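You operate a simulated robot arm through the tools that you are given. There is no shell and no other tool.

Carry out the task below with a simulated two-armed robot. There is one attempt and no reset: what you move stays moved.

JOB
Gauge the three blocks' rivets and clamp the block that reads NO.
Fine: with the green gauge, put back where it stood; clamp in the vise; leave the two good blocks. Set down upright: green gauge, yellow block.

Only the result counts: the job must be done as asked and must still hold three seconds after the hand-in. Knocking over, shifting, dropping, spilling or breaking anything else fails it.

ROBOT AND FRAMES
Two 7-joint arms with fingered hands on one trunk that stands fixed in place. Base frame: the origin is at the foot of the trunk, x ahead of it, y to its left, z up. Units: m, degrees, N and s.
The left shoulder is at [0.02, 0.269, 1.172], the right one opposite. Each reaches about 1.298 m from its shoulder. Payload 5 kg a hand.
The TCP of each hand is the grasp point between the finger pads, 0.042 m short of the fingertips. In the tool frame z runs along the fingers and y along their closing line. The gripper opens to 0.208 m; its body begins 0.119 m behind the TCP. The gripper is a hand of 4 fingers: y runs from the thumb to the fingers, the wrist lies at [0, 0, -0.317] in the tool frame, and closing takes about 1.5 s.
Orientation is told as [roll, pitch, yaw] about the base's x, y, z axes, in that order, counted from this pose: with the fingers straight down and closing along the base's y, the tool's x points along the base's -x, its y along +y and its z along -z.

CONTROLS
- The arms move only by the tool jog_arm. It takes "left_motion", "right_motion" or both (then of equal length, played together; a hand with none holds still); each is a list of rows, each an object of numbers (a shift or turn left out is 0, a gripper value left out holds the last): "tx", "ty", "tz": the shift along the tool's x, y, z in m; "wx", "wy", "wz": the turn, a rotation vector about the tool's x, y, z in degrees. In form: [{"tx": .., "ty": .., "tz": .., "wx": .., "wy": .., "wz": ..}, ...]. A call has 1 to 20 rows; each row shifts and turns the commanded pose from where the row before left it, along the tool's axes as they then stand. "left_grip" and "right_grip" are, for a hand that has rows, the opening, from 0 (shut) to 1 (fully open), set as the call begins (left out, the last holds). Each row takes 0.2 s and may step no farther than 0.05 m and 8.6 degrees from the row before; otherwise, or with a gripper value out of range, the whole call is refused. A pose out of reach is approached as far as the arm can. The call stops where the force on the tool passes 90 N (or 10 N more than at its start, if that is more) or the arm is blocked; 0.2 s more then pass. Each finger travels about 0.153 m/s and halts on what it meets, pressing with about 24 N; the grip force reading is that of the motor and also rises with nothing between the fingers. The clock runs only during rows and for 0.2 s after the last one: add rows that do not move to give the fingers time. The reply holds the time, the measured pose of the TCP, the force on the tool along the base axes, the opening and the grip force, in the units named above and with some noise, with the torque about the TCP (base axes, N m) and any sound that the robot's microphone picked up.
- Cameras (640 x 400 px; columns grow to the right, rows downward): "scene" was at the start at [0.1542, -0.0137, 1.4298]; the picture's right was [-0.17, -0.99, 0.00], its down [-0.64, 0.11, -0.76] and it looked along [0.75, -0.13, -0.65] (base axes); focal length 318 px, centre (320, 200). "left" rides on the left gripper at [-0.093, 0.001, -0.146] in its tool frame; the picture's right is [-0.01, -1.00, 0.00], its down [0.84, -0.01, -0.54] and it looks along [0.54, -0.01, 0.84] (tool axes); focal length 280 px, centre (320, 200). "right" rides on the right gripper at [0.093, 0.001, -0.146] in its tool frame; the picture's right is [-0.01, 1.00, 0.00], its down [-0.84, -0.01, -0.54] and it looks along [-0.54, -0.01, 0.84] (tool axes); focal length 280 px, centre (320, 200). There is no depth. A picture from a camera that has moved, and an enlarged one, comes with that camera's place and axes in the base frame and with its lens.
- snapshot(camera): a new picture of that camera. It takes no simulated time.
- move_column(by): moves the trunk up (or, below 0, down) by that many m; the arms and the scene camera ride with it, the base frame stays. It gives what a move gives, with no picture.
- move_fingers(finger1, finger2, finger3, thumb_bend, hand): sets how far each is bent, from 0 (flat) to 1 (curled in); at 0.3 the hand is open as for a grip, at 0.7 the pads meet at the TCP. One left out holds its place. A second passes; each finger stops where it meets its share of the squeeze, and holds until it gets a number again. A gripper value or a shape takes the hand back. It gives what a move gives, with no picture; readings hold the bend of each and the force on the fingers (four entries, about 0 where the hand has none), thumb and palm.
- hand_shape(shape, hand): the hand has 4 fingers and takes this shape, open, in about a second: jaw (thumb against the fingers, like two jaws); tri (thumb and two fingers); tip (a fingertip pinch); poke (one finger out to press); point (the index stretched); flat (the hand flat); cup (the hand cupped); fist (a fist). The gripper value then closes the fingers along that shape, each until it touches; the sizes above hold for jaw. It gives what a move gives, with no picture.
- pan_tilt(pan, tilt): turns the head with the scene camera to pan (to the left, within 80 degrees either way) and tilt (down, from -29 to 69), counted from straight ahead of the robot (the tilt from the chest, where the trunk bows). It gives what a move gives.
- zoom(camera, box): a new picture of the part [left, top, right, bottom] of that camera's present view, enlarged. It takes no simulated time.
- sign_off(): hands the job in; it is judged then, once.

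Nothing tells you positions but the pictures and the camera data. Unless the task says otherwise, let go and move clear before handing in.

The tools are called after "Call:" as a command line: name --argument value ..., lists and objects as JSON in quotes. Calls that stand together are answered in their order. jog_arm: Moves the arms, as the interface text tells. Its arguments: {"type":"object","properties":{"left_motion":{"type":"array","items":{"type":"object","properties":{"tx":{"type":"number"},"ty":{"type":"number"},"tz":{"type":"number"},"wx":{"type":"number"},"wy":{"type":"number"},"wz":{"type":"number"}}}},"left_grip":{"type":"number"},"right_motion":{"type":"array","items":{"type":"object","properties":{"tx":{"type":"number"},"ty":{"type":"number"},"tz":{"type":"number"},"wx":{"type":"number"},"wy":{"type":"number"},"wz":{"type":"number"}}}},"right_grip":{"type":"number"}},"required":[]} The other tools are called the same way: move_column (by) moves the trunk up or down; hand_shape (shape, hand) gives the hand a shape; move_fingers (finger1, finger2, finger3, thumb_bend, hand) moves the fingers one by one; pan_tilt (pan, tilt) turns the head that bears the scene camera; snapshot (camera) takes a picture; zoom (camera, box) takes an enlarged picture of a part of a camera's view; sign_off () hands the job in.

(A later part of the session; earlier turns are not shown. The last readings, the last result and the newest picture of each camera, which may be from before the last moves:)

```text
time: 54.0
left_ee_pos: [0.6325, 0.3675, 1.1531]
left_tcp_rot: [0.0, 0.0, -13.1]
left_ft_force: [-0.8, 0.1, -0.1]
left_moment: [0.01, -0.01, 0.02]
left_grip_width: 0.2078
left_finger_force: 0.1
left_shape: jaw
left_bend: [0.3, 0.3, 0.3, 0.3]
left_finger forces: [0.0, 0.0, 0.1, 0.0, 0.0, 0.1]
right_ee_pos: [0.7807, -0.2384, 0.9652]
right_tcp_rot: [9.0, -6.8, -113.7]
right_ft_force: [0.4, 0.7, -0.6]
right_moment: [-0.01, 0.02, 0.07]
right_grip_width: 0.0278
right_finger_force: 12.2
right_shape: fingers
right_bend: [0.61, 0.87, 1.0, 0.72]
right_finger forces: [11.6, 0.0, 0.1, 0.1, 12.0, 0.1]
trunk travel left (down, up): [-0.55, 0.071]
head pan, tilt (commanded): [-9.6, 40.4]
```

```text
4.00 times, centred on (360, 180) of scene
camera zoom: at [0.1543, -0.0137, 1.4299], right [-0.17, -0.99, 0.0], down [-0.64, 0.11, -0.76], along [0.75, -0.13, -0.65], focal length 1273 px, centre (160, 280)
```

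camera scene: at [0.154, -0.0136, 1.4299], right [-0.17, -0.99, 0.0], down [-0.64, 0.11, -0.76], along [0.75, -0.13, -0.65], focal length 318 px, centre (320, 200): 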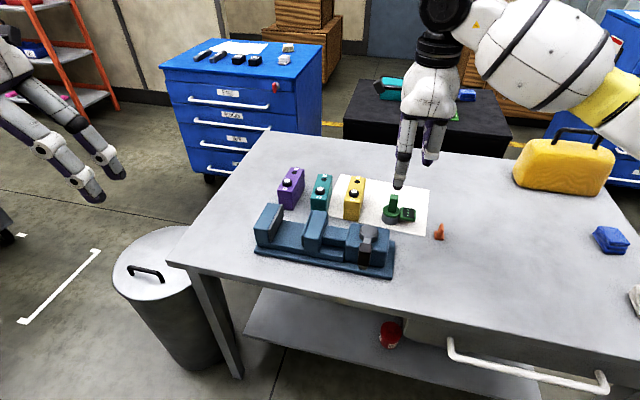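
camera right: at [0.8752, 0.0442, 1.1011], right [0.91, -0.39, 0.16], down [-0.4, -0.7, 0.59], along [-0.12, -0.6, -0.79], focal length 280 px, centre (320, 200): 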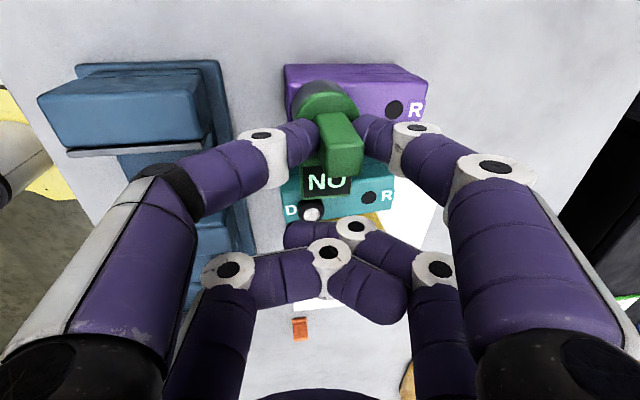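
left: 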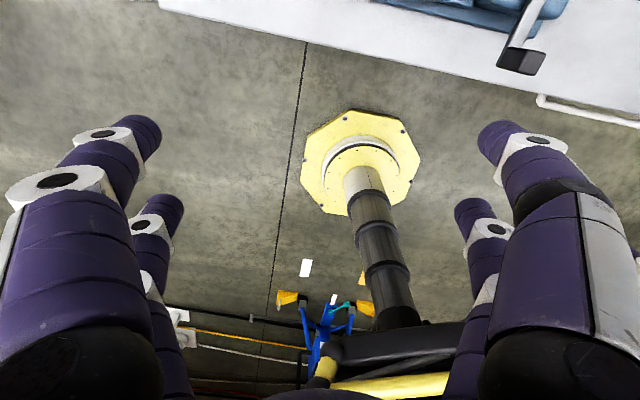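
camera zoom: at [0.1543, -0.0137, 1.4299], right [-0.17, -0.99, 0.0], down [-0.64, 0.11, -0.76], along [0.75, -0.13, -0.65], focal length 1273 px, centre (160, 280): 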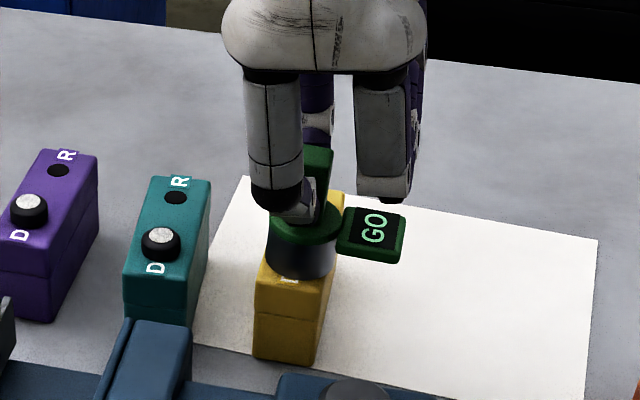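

Yellow still reads GO, so purple is the NO block. I will lift the gauge off and carry it back above its home spot on the sheet.

Call:
jog_arm --right_motion '[{"tx": -0.0021, "ty": 0.0027, "tz": -0.0171}, {"tx": -0.0021, "ty": 0.0028, "tz": -0.0172}, {"tx": -0.027, "ty": 0.0021, "tz": 0.0036}, {"tx": -0.027, "ty": 0.0021, "tz": 0.0036}, {"tx": -0.027, "ty": 0.0021, "tz": 0.0037}, {"tx": -0.0271, "ty": 0.002, "tz": 0.0037}, {}]'

Call:
zoom --camera "scene" --box '[340, 150, 440, 250]'

Call:
snapshot --camera "right"

```text
time: 55.6
left_ee_pos: [0.6319, 0.3684, 1.1507]
left_tcp_rot: [0.0, 0.1, -12.9]
left_ft_force: [0.5, -0.1, 0.0]
left_moment: [-0.05, -0.02, 0.0]
left_grip_width: 0.2081
left_finger_force: 0.0
left_shape: jaw
left_bend: [0.3, 0.3, 0.3, 0.3]
left_finger forces: [0.1, 0.0, 0.1, 0.0, 0.1, 0.0]
right_ee_pos: [0.7478, -0.341, 0.9986]
right_tcp_rot: [9.1, -6.9, -113.6]
right_ft_force: [0.3, 0.4, -4.9]
right_moment: [-0.08, 0.14, -0.01]
right_grip_width: 0.0282
right_finger_force: 11.7
right_shape: fingers
right_bend: [0.61, 0.87, 1.0, 0.72]
right_finger forces: [11.4, 0.0, 0.1, 0.1, 11.3, 0.0]
trunk travel left (down, up): [-0.55, 0.071]
head pan, tilt (commanded): [-9.6, 40.4]
```

```text
4.00 times, centred on (390, 200) of scene
camera zoom: at [0.1546, -0.0135, 1.4298], right [-0.17, -0.99, 0.0], down [-0.64, 0.11, -0.76], along [0.75, -0.13, -0.65], focal length 1273 px, centre (40, 200)
```

zoom: 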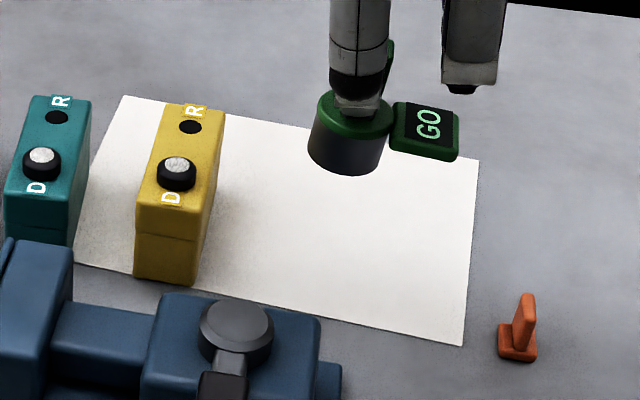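

```text
taken
camera right: at [0.7716, -0.2307, 1.1317], right [0.91, -0.39, 0.16], down [-0.4, -0.67, 0.63], along [-0.14, -0.63, -0.76], focal length 280 px, centre (320, 200)
```

right: 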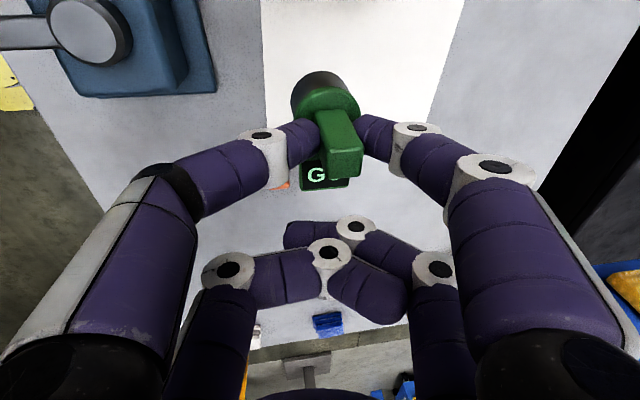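

Call:
jog_arm --right_motion '[{"tx": 0.0028, "ty": -0.0037, "tz": 0.0233}, {"tx": 0.0028, "ty": -0.0037, "tz": 0.0233}, {"tx": 0.0029, "ty": -0.0037, "tz": 0.0233}, {"tx": 0.0029, "ty": -0.0038, "tz": 0.0232}, {}]'

Call:
zoom --camera "scene" --box '[340, 150, 440, 250]'

Call:
zoom --camera "right" --box '[160, 60, 480, 260]'

```text
time: 56.8
left_ee_pos: [0.6326, 0.3669, 1.1523]
left_tcp_rot: [0.0, -0.1, -13.0]
left_ft_force: [-0.2, -0.3, 0.2]
left_moment: [0.0, -0.03, 0.0]
left_grip_width: 0.2079
left_finger_force: 0.0
left_shape: jaw
left_bend: [0.3, 0.3, 0.3, 0.3]
left_finger forces: [0.0, 0.1, 0.1, 0.1, 0.1, 0.0]
right_ee_pos: [0.7486, -0.3423, 0.9035]
right_tcp_rot: [9.1, -6.9, -113.6]
right_ft_force: [-0.7, 0.0, -5.9]
right_moment: [-0.07, 0.08, 0.01]
right_grip_width: 0.0282
right_finger_force: 11.5
right_shape: fingers
right_bend: [0.61, 0.87, 1.0, 0.72]
right_finger forces: [11.5, 0.1, 0.0, 0.0, 11.3, 0.1]
trunk travel left (down, up): [-0.55, 0.071]
head pan, tilt (commanded): [-9.6, 40.4]
```

```text
4.00 times, centred on (390, 200) of scene
camera zoom: at [0.1542, -0.0137, 1.4299], right [-0.17, -0.99, 0.0], down [-0.64, 0.11, -0.76], along [0.75, -0.13, -0.65], focal length 1273 px, centre (40, 200)
```

zoom: 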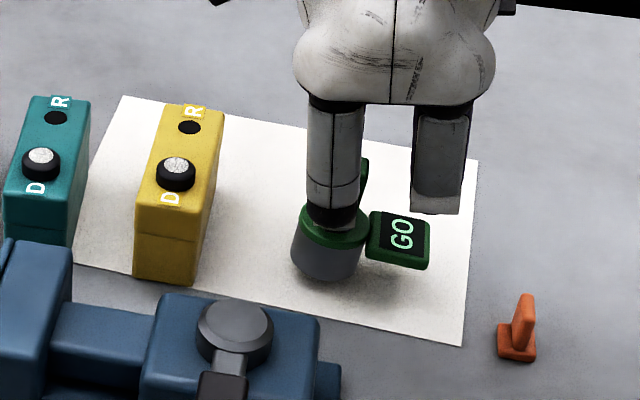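

```text
2.00 times, centred on (320, 160) of right
camera zoom: at [0.7731, -0.2324, 1.0366], right [0.91, -0.39, 0.16], down [-0.4, -0.67, 0.63], along [-0.14, -0.63, -0.76], focal length 561 px, centre (320, 280)
```

zoom: 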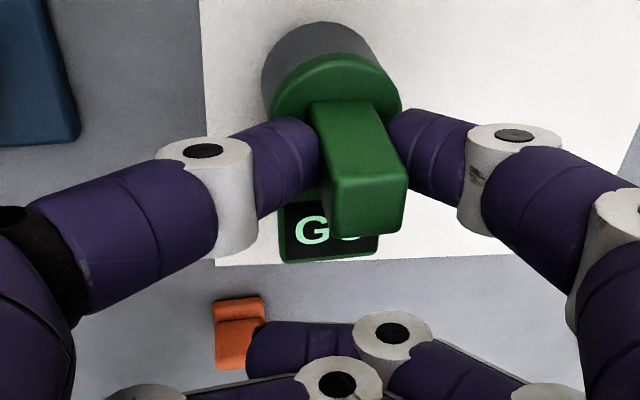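

Call:
zoom --camera "scene" --box '[375, 175, 425, 225]'

```text
8.00 times, centred on (400, 200) of scene
camera zoom: at [0.1542, -0.0137, 1.4299], right [-0.17, -0.99, 0.0], down [-0.64, 0.11, -0.76], along [0.75, -0.13, -0.65], focal length 2547 px, centre (-320, 200)
```

zoom: 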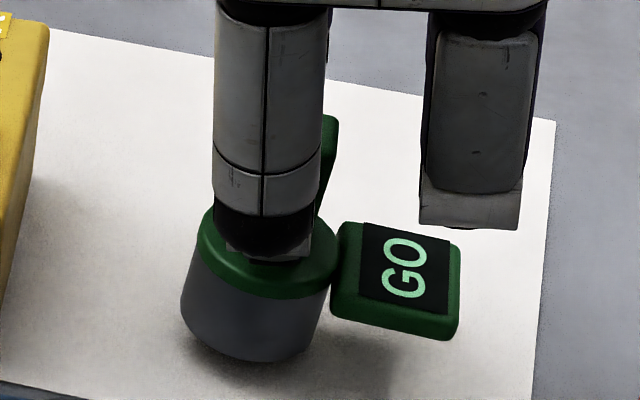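

The gauge leans about 3° to the left, with about 14 mm left to the sheet. I will level it and lower in small steps until contact.

Call:
jog_arm --right_motion '[{"wy": -3}, {"tx": 0.005}, {"tx": 0.0019, "ty": -0.0017, "tz": 0.0107}, {}]'

Call:
zoom --camera "scene" --box '[340, 150, 440, 250]'

Call:
zoom --camera "scene" --box '[375, 175, 425, 225]'

```text
time: 57.8
left_ee_pos: [0.6317, 0.3683, 1.1517]
left_tcp_rot: [-0.1, 0.0, -13.0]
left_ft_force: [0.1, -0.9, -0.4]
left_moment: [0.03, 0.0, 0.04]
left_grip_width: 0.2077
left_finger_force: 0.2
left_shape: jaw
left_bend: [0.3, 0.3, 0.3, 0.3]
left_finger forces: [0.0, 0.0, 0.0, 0.0, 0.0, 0.1]
right_ee_pos: [0.7515, -0.337, 0.8919]
right_tcp_rot: [9.1, -9.8, -114.1]
right_ft_force: [-0.7, 2.0, 0.8]
right_moment: [0.06, -0.01, 0.02]
right_grip_width: 0.0276
right_finger_force: 12.2
right_shape: fingers
right_bend: [0.61, 0.87, 1.0, 0.72]
right_finger forces: [11.5, 0.1, 0.1, 0.0, 12.7, 0.1]
trunk travel left (down, up): [-0.55, 0.071]
head pan, tilt (commanded): [-9.6, 40.4]
```

```text
4.00 times, centred on (390, 200) of scene
camera zoom: at [0.1543, -0.0137, 1.4299], right [-0.17, -0.99, 0.0], down [-0.64, 0.11, -0.76], along [0.75, -0.13, -0.65], focal length 1273 px, centre (40, 200)
```

zoom: 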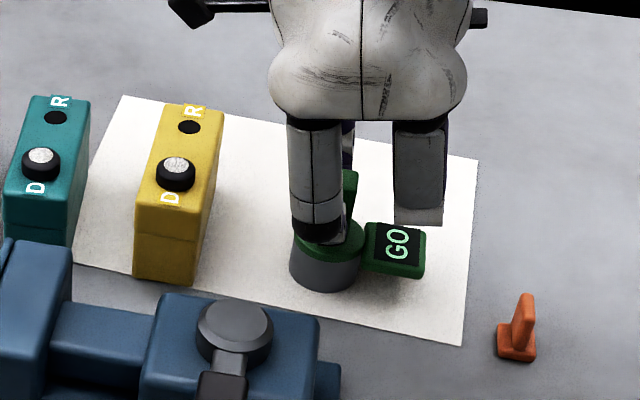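

```text
8.00 times, centred on (400, 200) of scene
camera zoom: at [0.1543, -0.0137, 1.4299], right [-0.17, -0.99, 0.0], down [-0.64, 0.11, -0.76], along [0.75, -0.13, -0.65], focal length 2547 px, centre (-320, 200)
```

zoom: 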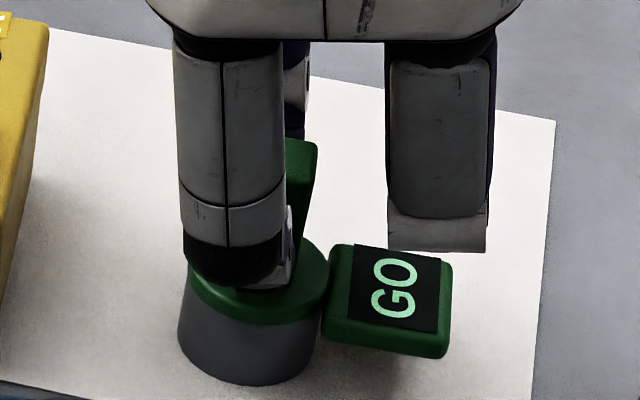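

Call:
zoom --camera "right" --box '[160, 60, 480, 260]'

Call:
zoom --camera "right" --box '[270, 50, 370, 150]'

```text
2.00 times, centred on (320, 160) of right
camera zoom: at [0.7782, -0.2218, 1.0187], right [0.91, -0.39, 0.16], down [-0.39, -0.64, 0.67], along [-0.16, -0.67, -0.73], focal length 561 px, centre (320, 280)
```

zoom: 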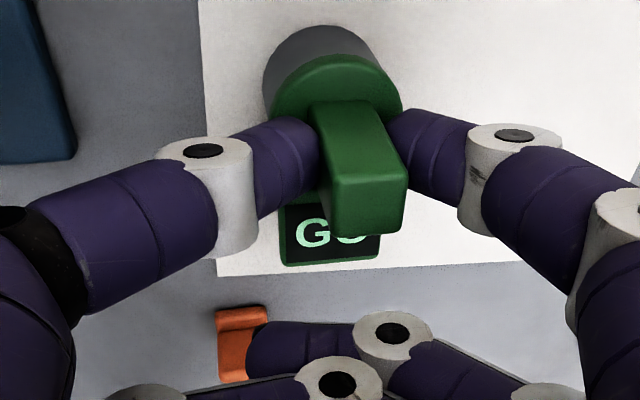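

```text
4.00 times, centred on (320, 100) of right
camera zoom: at [0.7782, -0.2218, 1.0187], right [0.91, -0.39, 0.16], down [-0.39, -0.64, 0.67], along [-0.16, -0.67, -0.73], focal length 1122 px, centre (320, 600)
```

zoom: 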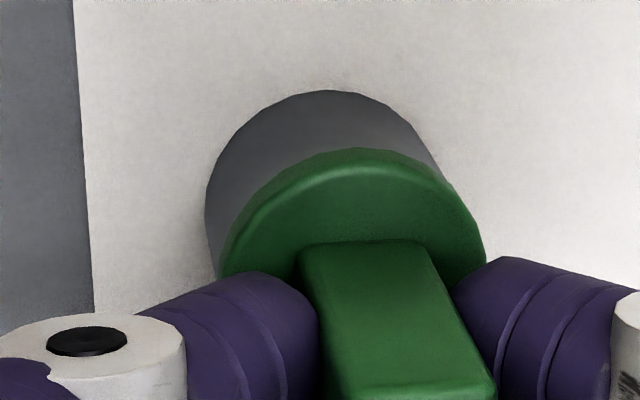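

Contact is made, but the gauge is about 8 mm too far from the front sheet edge compared with its home. I will lift it slightly, shift it 8 mm toward the robot, and set it down again.

Call:
jog_arm --right_motion '[{"tx": -0.001, "ty": 0.0009, "tz": -0.0058}, {"tx": -0.0002, "ty": -0.0079, "tz": -0.0012}, {"tx": 0.001, "ty": -0.0009, "tz": 0.0058}, {}]'

Call:
zoom --camera "scene" --box '[340, 150, 440, 250]'

Call:
zoom --camera "right" --box '[270, 50, 370, 150]'

```text
time: 58.8
left_ee_pos: [0.6318, 0.3689, 1.1523]
left_tcp_rot: [0.0, -0.1, -13.0]
left_ft_force: [0.7, 0.6, -0.3]
left_moment: [0.04, 0.02, 0.0]
left_grip_width: 0.208
left_finger_force: 0.1
left_shape: jaw
left_bend: [0.3, 0.3, 0.3, 0.3]
left_finger forces: [0.1, 0.0, 0.0, 0.1, 0.0, 0.0]
right_ee_pos: [0.7418, -0.3341, 0.8919]
right_tcp_rot: [9.1, -9.9, -114.2]
right_ft_force: [0.3, 0.4, -1.1]
right_moment: [0.03, 0.0, 0.02]
right_grip_width: 0.0279
right_finger_force: 11.7
right_shape: fingers
right_bend: [0.61, 0.87, 1.0, 0.72]
right_finger forces: [11.8, 0.0, 0.0, 0.0, 12.2, 0.0]
trunk travel left (down, up): [-0.55, 0.071]
head pan, tilt (commanded): [-9.6, 40.4]
```

```text
4.00 times, centred on (390, 200) of scene
camera zoom: at [0.1544, -0.0138, 1.4298], right [-0.17, -0.99, 0.0], down [-0.64, 0.11, -0.76], along [0.75, -0.13, -0.65], focal length 1273 px, centre (40, 200)
```

zoom: 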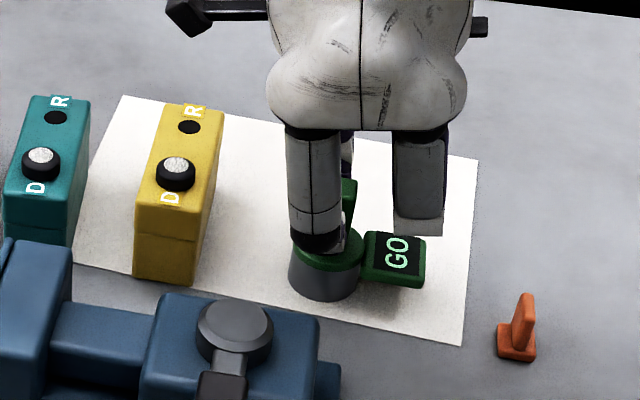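

```text
4.00 times, centred on (320, 100) of right
camera zoom: at [0.7695, -0.218, 1.0188], right [0.91, -0.39, 0.16], down [-0.39, -0.64, 0.67], along [-0.16, -0.67, -0.73], focal length 1122 px, centre (320, 600)
```

zoom: 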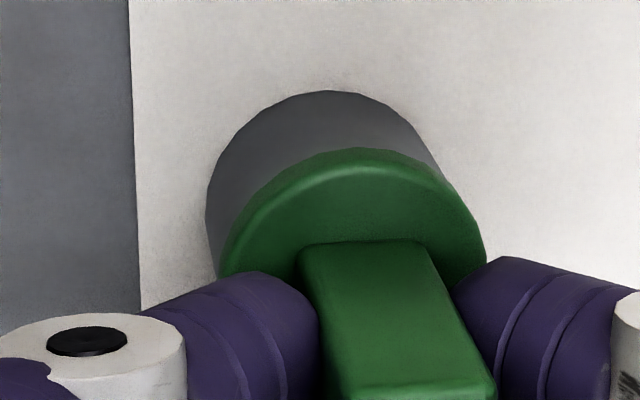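

The gauge is back within about 2 mm of its home outline and rests on the sheet. I will open thumb and finger1 to release it.

Call:
move_fingers --hand "right" --thumb_bend 0.55 --finger1 0.48

Call:
zoom --camera "scene" --box '[340, 150, 440, 250]'

Call:
zoom --camera "right" --box '[160, 60, 480, 260]'

```text
time: 59.8
left_ee_pos: [0.6331, 0.3677, 1.152]
left_tcp_rot: [0.0, 0.0, -13.0]
left_ft_force: [0.3, 0.1, 0.5]
left_moment: [0.0, 0.0, -0.03]
left_grip_width: 0.2079
left_finger_force: 0.0
left_shape: jaw
left_bend: [0.3, 0.3, 0.3, 0.3]
left_finger forces: [0.1, 0.0, 0.1, 0.0, 0.0, 0.0]
right_ee_pos: [0.7431, -0.3347, 0.8916]
right_tcp_rot: [9.1, -9.9, -114.0]
right_ft_force: [-0.4, 0.2, -0.5]
right_moment: [-0.01, -0.03, 0.01]
right_grip_width: 0.1044
right_finger_force: 0.1
right_shape: fingers
right_bend: [0.48, 0.87, 1.0, 0.55]
right_finger forces: [0.0, 0.1, 0.1, 0.0, 0.0, 0.1]
trunk travel left (down, up): [-0.55, 0.071]
head pan, tilt (commanded): [-9.6, 40.4]
```

```text
4.00 times, centred on (390, 200) of scene
camera zoom: at [0.1542, -0.0137, 1.4298], right [-0.17, -0.99, 0.0], down [-0.64, 0.11, -0.76], along [0.75, -0.13, -0.65], focal length 1273 px, centre (40, 200)
```

zoom: 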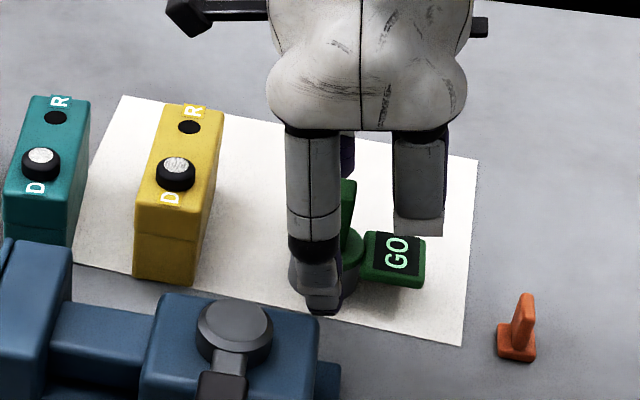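

```text
2.00 times, centred on (320, 160) of right
camera zoom: at [0.7693, -0.2181, 1.0188], right [0.91, -0.39, 0.16], down [-0.39, -0.64, 0.67], along [-0.16, -0.67, -0.73], focal length 561 px, centre (320, 280)
```

zoom: 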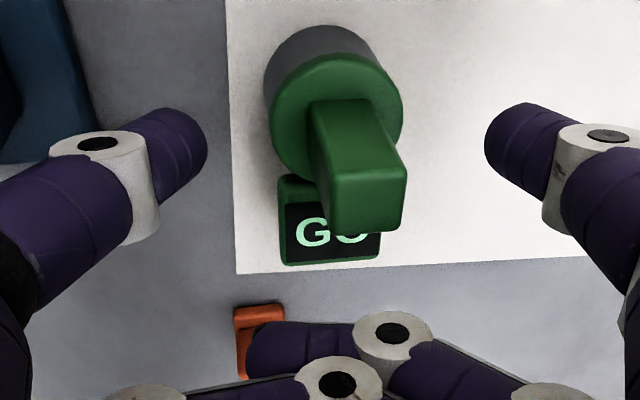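

The gauge stands free between the open fingers. I will raise the hand straight up and then level it.

Call:
jog_arm --right_motion '[{"tx": -0.0051, "ty": 0.0047, "tz": -0.0292}, {"tx": -0.0051, "ty": 0.0047, "tz": -0.0292}, {"tx": -0.0051, "ty": 0.0047, "tz": -0.0292}, {"tx": -0.0051, "ty": 0.0047, "tz": -0.0292}, {"tx": -0.0051, "ty": 0.0047, "tz": -0.0292}, {"wx": 4.5, "wy": 5}, {"wx": 4.5, "wy": 5}, {}]'

Call:
snapshot --camera "right"

Call:
zoom --camera "scene" --box '[340, 150, 440, 250]'

Call:
snapshot --camera "scene"

```text
time: 61.6
left_ee_pos: [0.632, 0.3684, 1.1512]
left_tcp_rot: [0.0, 0.0, -13.0]
left_ft_force: [-0.3, -0.5, 0.3]
left_moment: [-0.04, -0.02, 0.01]
left_grip_width: 0.208
left_finger_force: 0.1
left_shape: jaw
left_bend: [0.3, 0.3, 0.3, 0.3]
left_finger forces: [0.0, 0.0, 0.1, 0.1, 0.0, 0.1]
right_ee_pos: [0.7419, -0.3347, 1.0414]
right_tcp_rot: [-0.1, 0.0, -113.2]
right_ft_force: [0.0, -0.7, -0.1]
right_moment: [0.0, 0.01, 0.01]
right_grip_width: 0.1046
right_finger_force: 0.1
right_shape: fingers
right_bend: [0.48, 0.87, 1.0, 0.55]
right_finger forces: [0.0, 0.0, 0.0, 0.0, 0.1, 0.1]
trunk travel left (down, up): [-0.55, 0.071]
head pan, tilt (commanded): [-9.6, 40.4]
```

```text
taken
camera right: at [0.7794, -0.2493, 1.1887], right [0.91, -0.41, 0.0], down [-0.34, -0.77, 0.54], along [-0.22, -0.49, -0.84], focal length 280 px, centre (320, 200)
```

right: 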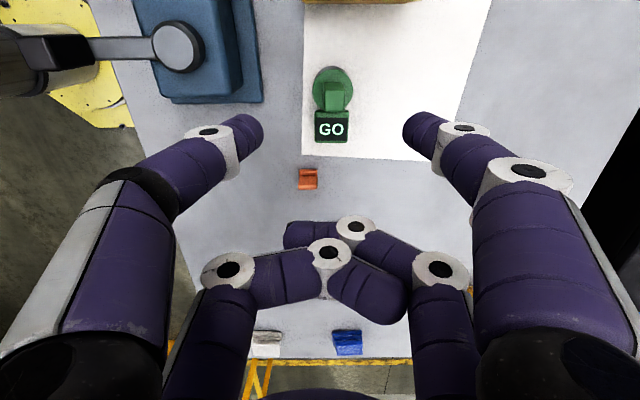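

```text
4.00 times, centred on (390, 200) of scene
camera zoom: at [0.1542, -0.0136, 1.4298], right [-0.17, -0.99, 0.0], down [-0.64, 0.11, -0.76], along [0.75, -0.13, -0.65], focal length 1273 px, centre (40, 200)
```

zoom: 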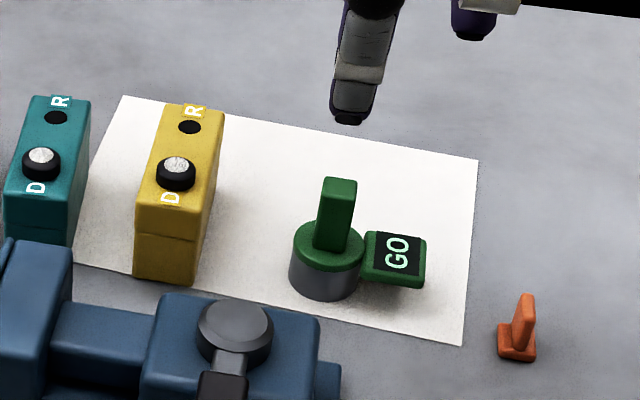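

```text
taken
camera scene: at [0.1542, -0.0136, 1.4298], right [-0.17, -0.99, 0.0], down [-0.64, 0.11, -0.76], along [0.75, -0.13, -0.65], focal length 318 px, centre (320, 200)
```

scene: 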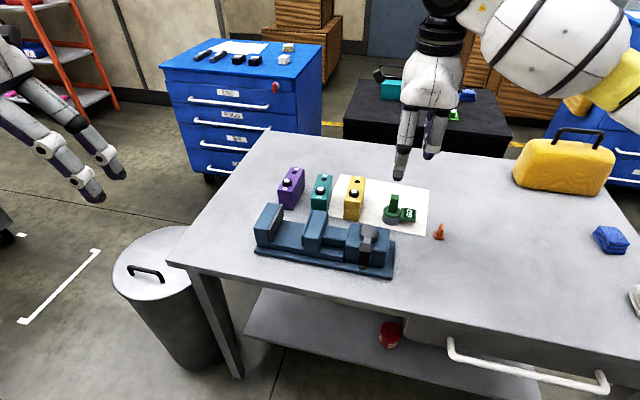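

The gauge is home and upright. Next I need the vise and purple block geometry, so I will carry the empty right hand over toward purple and look at the jaws.

Call:
jog_arm --right_motion '[{"tz": -0.03}, {"tx": 0.042, "ty": -0.018}, {"tx": 0.042, "ty": -0.018}, {"tx": 0.042, "ty": -0.018}, {"tx": 0.042, "ty": -0.018}, {"tx": 0.042, "ty": -0.018}, {"tx": 0.042, "ty": -0.018}, {"tx": 0.042, "ty": -0.018}, {}]'

Call:
snapshot --camera "right"

Call:
snapshot --camera "scene"

```text
time: 63.6
left_ee_pos: [0.6326, 0.3659, 1.1515]
left_tcp_rot: [-0.1, 0.0, -13.2]
left_ft_force: [-0.1, -1.5, 0.2]
left_moment: [0.1, 0.02, -0.05]
left_grip_width: 0.2078
left_finger_force: 0.0
left_shape: jaw
left_bend: [0.3, 0.3, 0.3, 0.3]
left_finger forces: [0.0, 0.0, 0.0, 0.0, 0.0, 0.0]
right_ee_pos: [0.744, -0.018, 1.0717]
right_tcp_rot: [0.1, 0.1, -113.4]
right_ft_force: [0.4, -1.0, 1.0]
right_moment: [0.17, 0.04, 0.01]
right_grip_width: 0.1044
right_finger_force: 0.0
right_shape: fingers
right_bend: [0.48, 0.87, 1.0, 0.55]
right_finger forces: [0.1, 0.1, 0.0, 0.0, 0.0, 0.1]
trunk travel left (down, up): [-0.55, 0.071]
head pan, tilt (commanded): [-9.6, 40.4]
```

```text
taken
camera right: at [0.7821, 0.0674, 1.219], right [0.91, -0.41, 0.0], down [-0.35, -0.77, 0.54], along [-0.22, -0.49, -0.84], focal length 280 px, centre (320, 200)
```

right: 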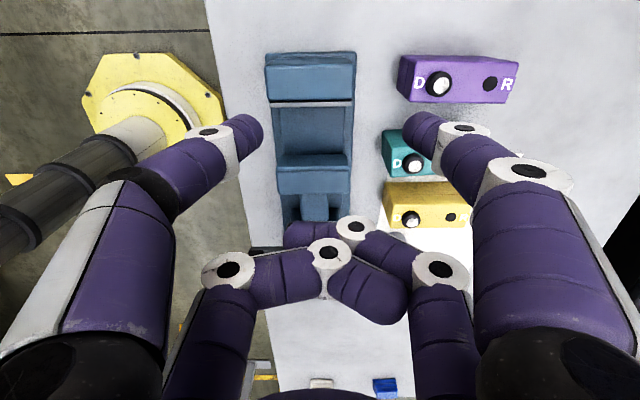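

```text
taken
camera scene: at [0.1543, -0.0147, 1.4298], right [-0.17, -0.99, 0.0], down [-0.64, 0.11, -0.76], along [0.75, -0.13, -0.65], focal length 318 px, centre (320, 200)
```

scene: 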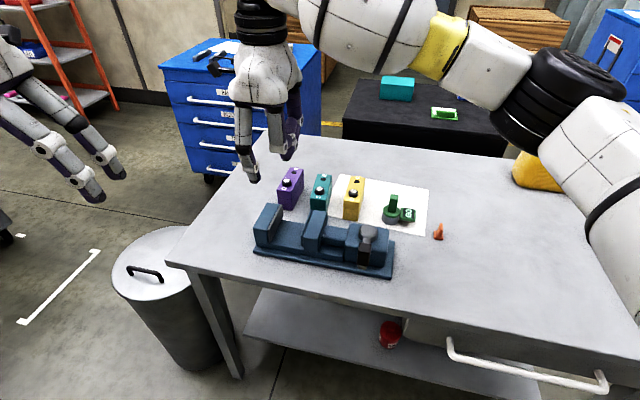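

Call:
zoom --camera "right" --box '[240, 30, 380, 230]'

Call:
zoom --camera "right" --box '[380, 40, 540, 140]'

Call:
zoom --camera "scene" --box '[245, 160, 335, 280]'

```text
2.00 times, centred on (310, 130) of right
camera zoom: at [0.7821, 0.0674, 1.219], right [0.91, -0.41, 0.0], down [-0.35, -0.77, 0.54], along [-0.22, -0.49, -0.84], focal length 561 px, centre (340, 340)
```

zoom: 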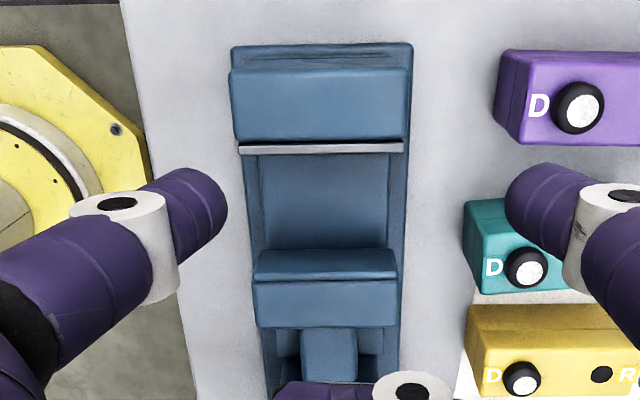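

```text
4.00 times, centred on (460, 90) of right
camera zoom: at [0.7821, 0.0674, 1.219], right [0.91, -0.41, 0.0], down [-0.35, -0.77, 0.54], along [-0.22, -0.49, -0.84], focal length 1122 px, centre (-240, 640)
```

zoom: 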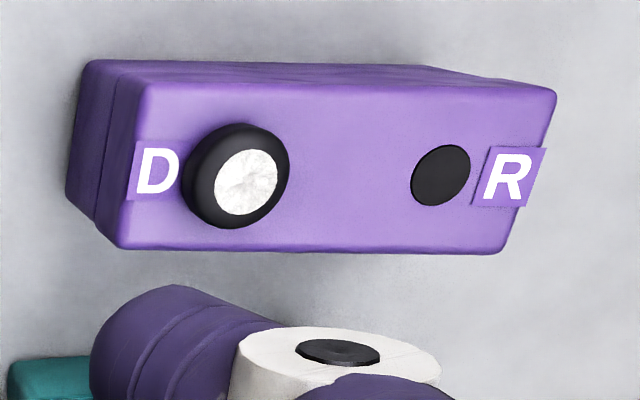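

```text
3.33 times, centred on (290, 220) of scene
camera zoom: at [0.1543, -0.0147, 1.4298], right [-0.17, -0.99, 0.0], down [-0.64, 0.11, -0.76], along [0.75, -0.13, -0.65], focal length 1061 px, centre (420, 133)
```

zoom: 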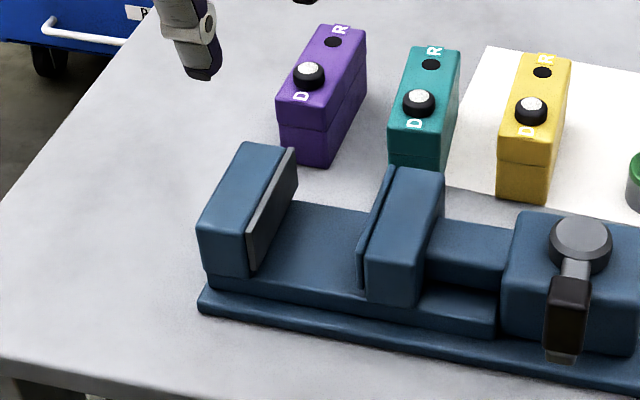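

Call:
zoom --camera "scene" --box '[250, 195, 330, 255]'

Call:
zoom --camera "right" --box '[260, 45, 360, 210]'

```text
6.67 times, centred on (290, 225) of scene
camera zoom: at [0.1543, -0.0147, 1.4298], right [-0.17, -0.99, 0.0], down [-0.64, 0.11, -0.76], along [0.75, -0.13, -0.65], focal length 2122 px, centre (520, 33)
```

zoom: 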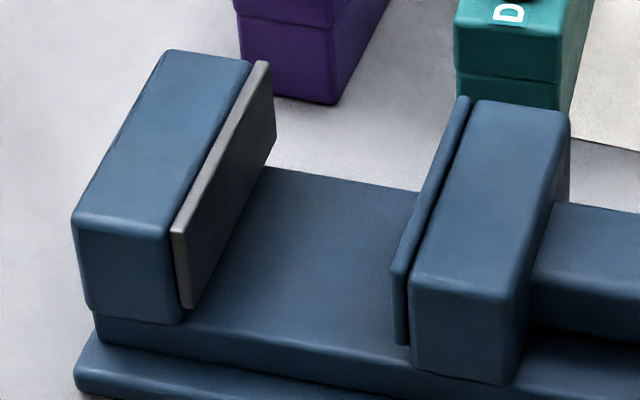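

```text
2.42 times, centred on (310, 128) of right
camera zoom: at [0.7821, 0.0674, 1.219], right [0.91, -0.41, 0.0], down [-0.35, -0.77, 0.54], along [-0.22, -0.49, -0.84], focal length 680 px, centre (344, 376)
```

zoom: 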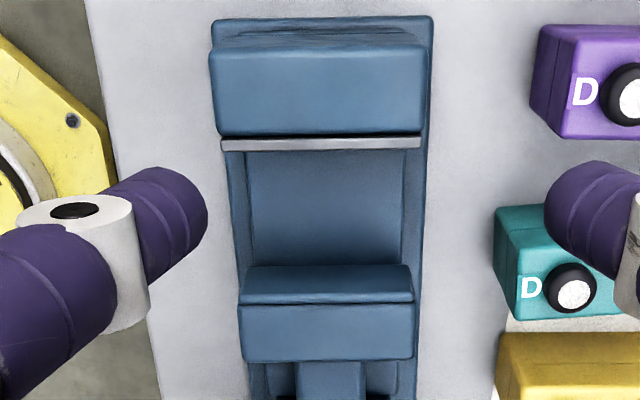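

The vise is yawed -22°, with jaw faces at z≈0.85–0.886 and a 78 mm gap, so a block standing on the bed will stick up about 37 mm above the jaws. That allows a four-finger grasp across the block's width near its top, so I will test turning the right hand to yaw about -25°.

Call:
jog_arm --right_motion '[{"wz": -8}, {"wz": -8}, {"wz": -8}, {"wz": -8}, {"wz": -8}, {"wz": -8}, {"wz": -8}, {"wz": -8}, {"wz": -8}, {"wz": -8}, {"wz": -8}, {}]'

Call:
snapshot --camera "right"

Call:
snapshot --camera "scene"

```text
time: 66.2
left_ee_pos: [0.6324, 0.3679, 1.1519]
left_tcp_rot: [0.0, 0.0, -12.9]
left_ft_force: [-0.7, -0.7, -1.0]
left_moment: [-0.01, 0.05, -0.02]
left_grip_width: 0.2078
left_finger_force: 0.1
left_shape: jaw
left_bend: [0.3, 0.3, 0.3, 0.3]
left_finger forces: [0.1, 0.1, 0.0, 0.0, 0.0, 0.0]
right_ee_pos: [0.7429, -0.0152, 1.075]
right_tcp_rot: [0.0, 0.0, -33.3]
right_ft_force: [0.3, -0.3, -0.1]
right_moment: [-0.03, 0.0, 0.04]
right_grip_width: 0.1045
right_finger_force: 0.1
right_shape: fingers
right_bend: [0.48, 0.87, 1.0, 0.55]
right_finger forces: [0.1, 0.0, 0.0, 0.0, 0.1, 0.2]
right hand out of reach, approached as far as the arm can: row 11
trunk travel left (down, up): [-0.55, 0.071]
head pan, tilt (commanded): [-9.6, 40.4]
```

```text
taken
camera right: at [0.6639, 0.038, 1.2204], right [0.56, 0.83, 0.0], down [0.7, -0.47, 0.54], along [0.45, -0.3, -0.84], focal length 280 px, centre (320, 200)
```

right: 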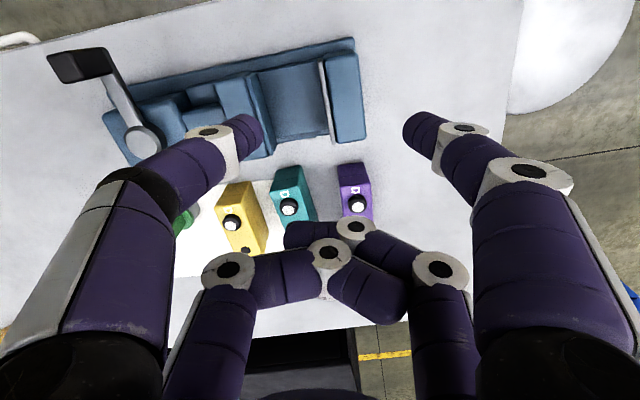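

```text
taken
camera scene: at [0.1542, -0.0138, 1.4298], right [-0.17, -0.99, 0.0], down [-0.64, 0.11, -0.76], along [0.75, -0.13, -0.65], focal length 318 px, centre (320, 200)
```

scene: 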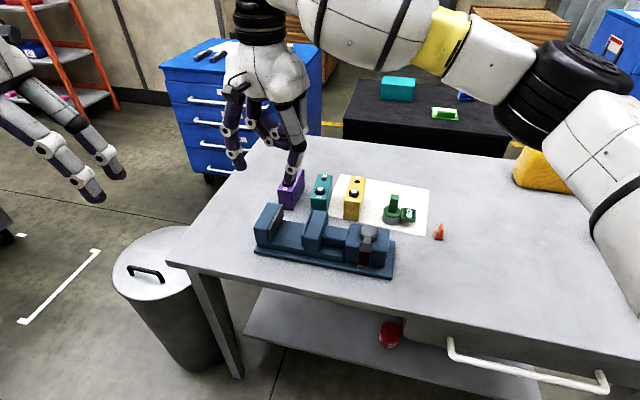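

The right wrist stops at about yaw -33° there, while the left arm already works near -13°. I will turn the right hand back and park it to the right, then use the left hand for the purple block.

Call:
jog_arm --right_motion '[{"wz": 8}, {"wz": 8}, {"wz": 8}, {"wz": 8}, {"wz": 8}, {"wz": 8}, {"wz": 8}, {"wz": 8}, {"wz": 8}, {"wz": 8}]'

Call:
jog_arm --right_motion '[{"tx": -0.041, "ty": 0.0177}, {"tx": -0.041, "ty": 0.0177}, {"tx": -0.041, "ty": 0.0177}, {"tx": -0.041, "ty": 0.0177}, {"tx": -0.041, "ty": 0.0177}, {"tx": -0.041, "ty": 0.0177}, {"tx": -0.041, "ty": 0.0177}, {"tx": -0.041, "ty": 0.0177}, {"tx": -0.041, "ty": 0.0177}, {"tx": -0.03, "ty": -0.03}, {"tx": -0.03, "ty": -0.03}]'

Call:
snapshot --camera "scene"

```text
time: 68.4
left_ee_pos: [0.6312, 0.3679, 1.1512]
left_tcp_rot: [0.0, 0.1, -13.1]
left_ft_force: [-0.4, 0.3, -0.2]
left_moment: [-0.04, 0.02, 0.02]
left_grip_width: 0.2077
left_finger_force: 0.1
left_shape: jaw
left_bend: [0.3, 0.3, 0.3, 0.3]
left_finger forces: [0.0, 0.1, 0.0, 0.1, 0.1, 0.0]
right_ee_pos: [0.7421, -0.0146, 1.0726]
right_tcp_rot: [0.1, 0.1, -113.3]
right_ft_force: [0.2, -0.1, 0.2]
right_moment: [-0.01, -0.02, 0.0]
right_grip_width: 0.1045
right_finger_force: 0.0
right_shape: fingers
right_bend: [0.48, 0.87, 1.0, 0.55]
right_finger forces: [0.0, 0.0, 0.0, 0.0, 0.1, 0.0]
trunk travel left (down, up): [-0.55, 0.071]
head pan, tilt (commanded): [-9.6, 40.4]
```

```text
time: 70.8
left_ee_pos: [0.6319, 0.3677, 1.1529]
left_tcp_rot: [0.0, -0.1, -13.0]
left_ft_force: [-0.3, -1.4, 1.0]
left_moment: [0.08, -0.09, -0.01]
left_grip_width: 0.208
left_finger_force: 0.1
left_shape: jaw
left_bend: [0.3, 0.3, 0.3, 0.3]
left_finger forces: [0.0, 0.1, 0.0, 0.1, 0.0, 0.1]
right_ee_pos: [0.6607, -0.4498, 1.0707]
right_tcp_rot: [0.0, 0.1, -113.3]
right_ft_force: [0.5, -0.6, 0.2]
right_moment: [0.05, -0.01, -0.01]
right_grip_width: 0.1047
right_finger_force: 0.0
right_shape: fingers
right_bend: [0.48, 0.87, 1.0, 0.55]
right_finger forces: [0.1, 0.1, 0.1, 0.1, 0.0, 0.0]
trunk travel left (down, up): [-0.55, 0.071]
head pan, tilt (commanded): [-9.6, 40.4]
```

```text
taken
camera scene: at [0.1538, -0.0145, 1.43], right [-0.17, -0.99, 0.0], down [-0.64, 0.11, -0.76], along [0.75, -0.13, -0.65], focal length 318 px, centre (320, 200)
```

scene: 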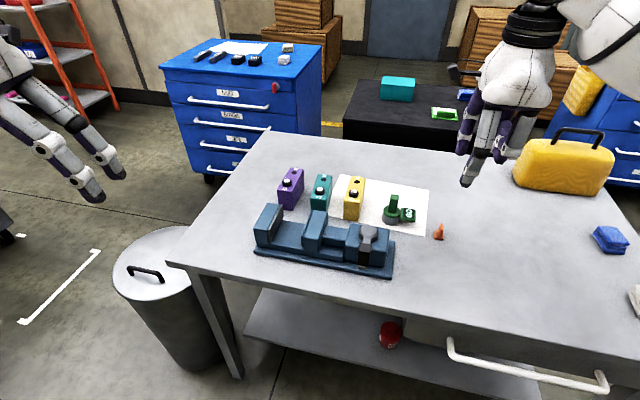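

Purple's centre is at about (0.905, -0.054), yaw -24.6°, top at about 0.878, and about 113 × 45 mm. I will bring the left hand above it with the matching yaw.

Call:
jog_arm --left_motion '[{"wz": 5.8}, {"wz": 5.8}, {"tx": -0.0385, "ty": -0.0245}, {"tx": -0.0385, "ty": -0.0245}, {"tx": -0.0385, "ty": -0.0245}, {"tx": -0.0385, "ty": -0.0245}, {"tx": -0.0385, "ty": -0.0245}, {"tx": -0.0385, "ty": -0.0245}, {"tx": -0.0385, "ty": -0.0245}, {"tx": -0.0385, "ty": -0.0245}, {"tx": -0.0385, "ty": -0.0245}, {"tx": -0.0385, "ty": -0.0245}, {"tx": -0.0385, "ty": -0.0245}, {}]' --left_grip 0.34

Call:
snapshot --camera "left"

Call:
snapshot --camera "scene"

```text
time: 73.8
left_ee_pos: [0.8877, -0.0007, 1.1541]
left_tcp_rot: [-0.4, -0.2, -23.4]
left_ft_force: [-0.6, -4.3, 0.6]
left_moment: [0.45, -0.13, -0.02]
left_grip_width: 0.0709
left_finger_force: 0.2
left_shape: jaw
left_bend: [0.74, 0.74, 0.74, 0.7]
left_finger forces: [0.1, 0.0, 0.1, 0.1, 0.0, 0.0]
left hand out of reach, approached as far as the arm can: row 13
right_ee_pos: [0.6615, -0.454, 1.0698]
right_tcp_rot: [0.0, 0.1, -113.4]
right_ft_force: [-1.3, -3.5, 0.1]
right_moment: [0.44, -0.24, -0.02]
right_grip_width: 0.1049
right_finger_force: 0.1
right_shape: fingers
right_bend: [0.48, 0.87, 1.0, 0.55]
right_finger forces: [0.1, 0.1, 0.0, 0.0, 0.0, 0.0]
trunk travel left (down, up): [-0.55, 0.071]
head pan, tilt (commanded): [-9.6, 40.4]
```

```text
taken
camera left: at [0.9746, -0.0357, 1.3019], right [-0.38, -0.92, 0.01], down [-0.78, 0.33, 0.54], along [-0.5, 0.2, -0.84], focal length 280 px, centre (320, 200)
```

left: 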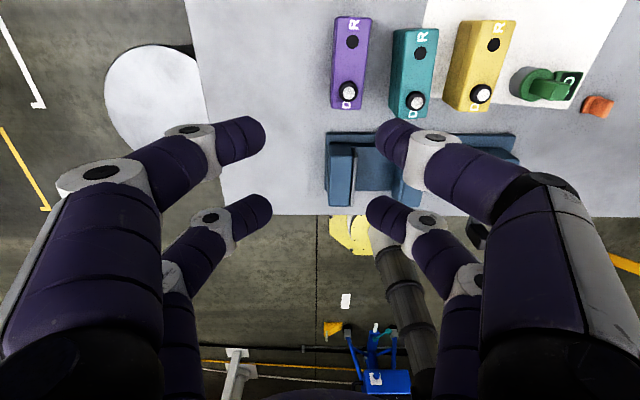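

```text
taken
camera scene: at [0.1525, -0.0169, 1.43], right [-0.17, -0.99, 0.0], down [-0.64, 0.11, -0.76], along [0.75, -0.13, -0.65], focal length 318 px, centre (320, 200)
```

scene: 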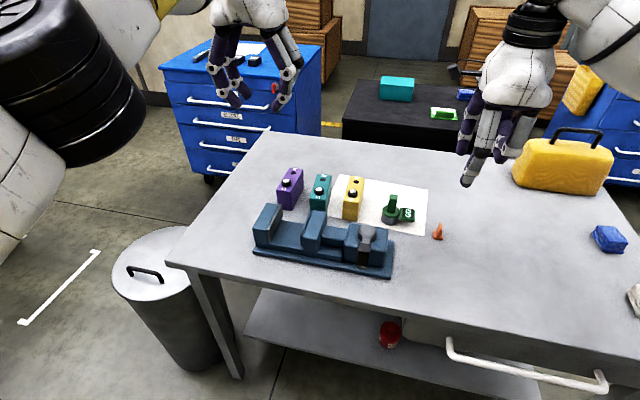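

The left arm is near its reach limit at this height. I will raise the trunk 7 cm to bring the shoulders up, which gives more reach margin here.

Call:
move_column --by 0.07

Call:
jog_arm --left_motion '[{"tz": 0.04}, {"tz": 0.04}, {"tz": 0.04}, {"tz": 0.03}, {}]'

Call:
snapshot --camera "left"

Call:
snapshot --camera "scene"

```text
time: 74.9
left_ee_pos: [0.8888, 0.0041, 1.223]
left_tcp_rot: [-0.3, -0.3, -23.2]
left_ft_force: [0.4, 0.4, -1.2]
left_moment: [-0.02, 0.07, 0.01]
left_grip_width: 0.0707
left_finger_force: 0.0
left_shape: jaw
left_bend: [0.74, 0.74, 0.74, 0.7]
left_finger forces: [0.1, 0.1, 0.1, 0.0, 0.0, 0.0]
right_ee_pos: [0.6648, -0.4479, 1.1407]
right_tcp_rot: [0.0, 0.1, -113.2]
right_ft_force: [0.6, -0.2, -0.4]
right_moment: [0.0, 0.07, -0.01]
right_grip_width: 0.1049
right_finger_force: 0.0
right_shape: fingers
right_bend: [0.48, 0.87, 1.0, 0.55]
right_finger forces: [0.0, 0.0, 0.0, 0.1, 0.0, 0.0]
trunk travel left (down, up): [-0.62, 0.001]
head pan, tilt (commanded): [-9.6, 40.4]
```

```text
time: 76.1
left_ee_pos: [0.8793, -0.0202, 1.0708]
left_tcp_rot: [0.1, -0.2, -24.6]
left_ft_force: [-0.1, 0.2, 0.1]
left_moment: [0.04, 0.01, 0.01]
left_grip_width: 0.0707
left_finger_force: 0.0
left_shape: jaw
left_bend: [0.74, 0.74, 0.74, 0.7]
left_finger forces: [0.1, 0.0, 0.0, 0.0, 0.0, 0.0]
right_ee_pos: [0.6639, -0.4489, 1.1409]
right_tcp_rot: [0.0, 0.0, -113.2]
right_ft_force: [-0.2, -0.2, 0.5]
right_moment: [0.02, 0.05, 0.01]
right_grip_width: 0.1047
right_finger_force: 0.1
right_shape: fingers
right_bend: [0.48, 0.87, 1.0, 0.55]
right_finger forces: [0.0, 0.0, 0.1, 0.1, 0.0, 0.0]
trunk travel left (down, up): [-0.62, 0.001]
head pan, tilt (commanded): [-9.6, 40.4]
```

```text
taken
camera left: at [0.9655, -0.0589, 1.2169], right [-0.4, -0.92, 0.0], down [-0.77, 0.34, 0.54], along [-0.49, 0.22, -0.84], focal length 280 px, centre (320, 200)
```

left: 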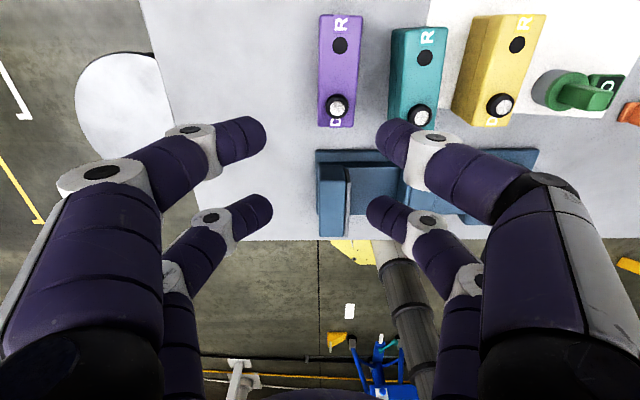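

```text
taken
camera scene: at [0.1533, -0.0138, 1.5], right [-0.17, -0.99, 0.0], down [-0.64, 0.11, -0.76], along [0.75, -0.13, -0.65], focal length 318 px, centre (320, 200)
```

scene: 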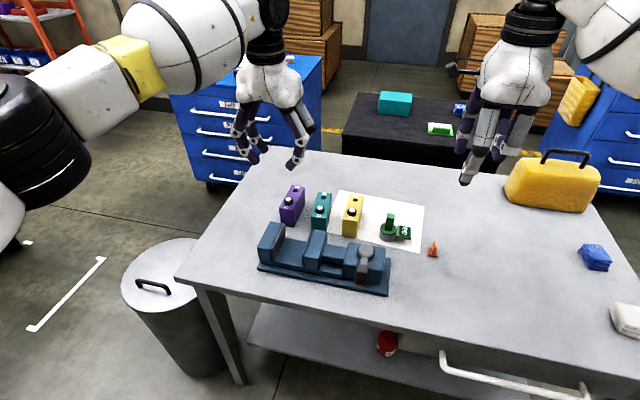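

Purple lies at tool offset (-0.040, -0.020) and is aligned with the hand within half a degree. I will centre the hand over it and come down to z≈0.96 for a check.

Call:
jog_arm --left_motion '[{"tx": -0.02, "ty": -0.009, "tz": 0.02}, {"tx": -0.02, "ty": -0.009, "tz": 0.03}, {"tz": 0.03}, {"tz": 0.03}, {}]'

Call:
snapshot --camera "left"

Call:
zoom --camera "scene" --box '[230, 110, 350, 230]'

```text
time: 77.3
left_ee_pos: [0.9091, -0.0504, 0.9601]
left_tcp_rot: [0.1, -0.2, -24.6]
left_ft_force: [0.3, 0.0, 0.6]
left_moment: [-0.04, -0.01, 0.02]
left_grip_width: 0.0708
left_finger_force: 0.0
left_shape: jaw
left_bend: [0.74, 0.74, 0.74, 0.7]
left_finger forces: [0.0, 0.1, 0.1, 0.0, 0.1, 0.1]
right_ee_pos: [0.6629, -0.4484, 1.1414]
right_tcp_rot: [0.1, 0.1, -113.3]
right_ft_force: [-0.2, 0.7, 0.3]
right_moment: [-0.06, 0.01, 0.02]
right_grip_width: 0.105
right_finger_force: 0.0
right_shape: fingers
right_bend: [0.48, 0.87, 1.0, 0.55]
right_finger forces: [0.0, 0.0, 0.0, 0.0, 0.0, 0.0]
trunk travel left (down, up): [-0.62, 0.001]
head pan, tilt (commanded): [-9.6, 40.4]
```

```text
taken
camera left: at [0.9952, -0.0883, 1.1071], right [-0.4, -0.92, 0.0], down [-0.77, 0.34, 0.54], along [-0.49, 0.22, -0.84], focal length 280 px, centre (320, 200)
```

left: 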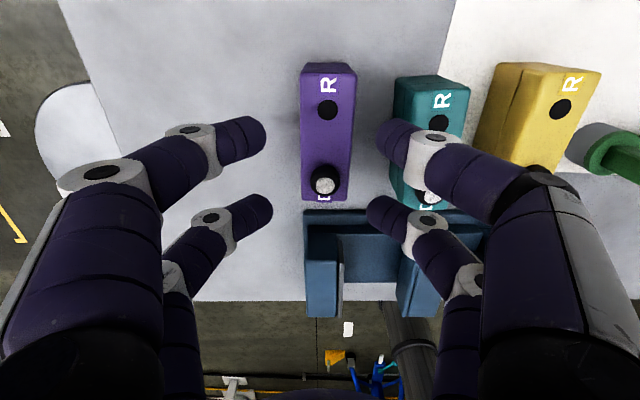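

```text
3.33 times, centred on (290, 170) of scene
camera zoom: at [0.1529, -0.0133, 1.5001], right [-0.17, -0.99, 0.0], down [-0.64, 0.11, -0.76], along [0.75, -0.13, -0.65], focal length 1061 px, centre (420, 300)
```

zoom: 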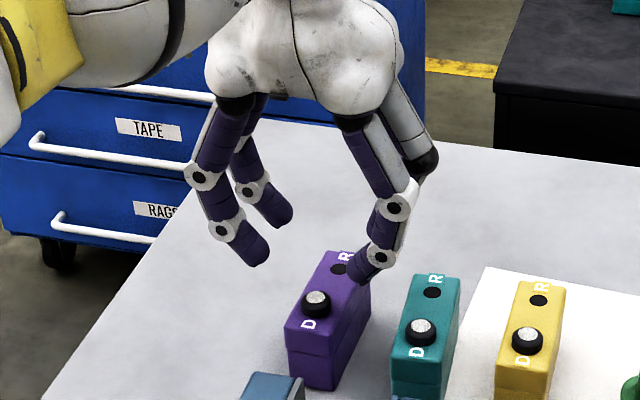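

The thumb knuckle may come close to teal's top edge, so I will measure that gap carefully before descending.

Call:
zoom --camera "left" --box '[280, 50, 480, 220]'

Call:
zoom --camera "scene" --box '[290, 150, 360, 230]'

```text
2.35 times, centred on (380, 135) of left
camera zoom: at [0.9952, -0.0883, 1.1071], right [-0.4, -0.92, 0.0], down [-0.77, 0.34, 0.54], along [-0.49, 0.22, -0.84], focal length 660 px, centre (179, 353)
```

zoom: 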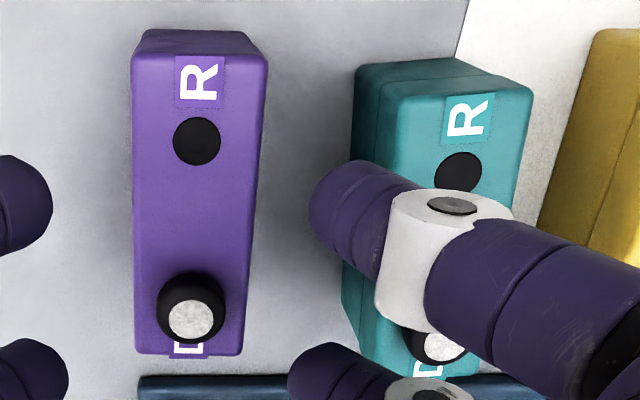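

```text
5.00 times, centred on (325, 190) of scene
camera zoom: at [0.1529, -0.0133, 1.5001], right [-0.17, -0.99, 0.0], down [-0.64, 0.11, -0.76], along [0.75, -0.13, -0.65], focal length 1592 px, centre (295, 250)
```

zoom: 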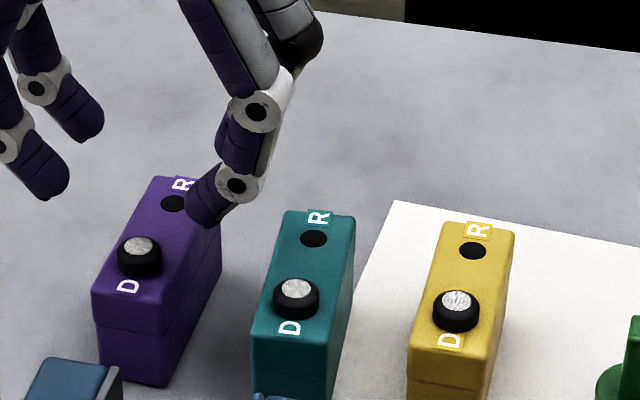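

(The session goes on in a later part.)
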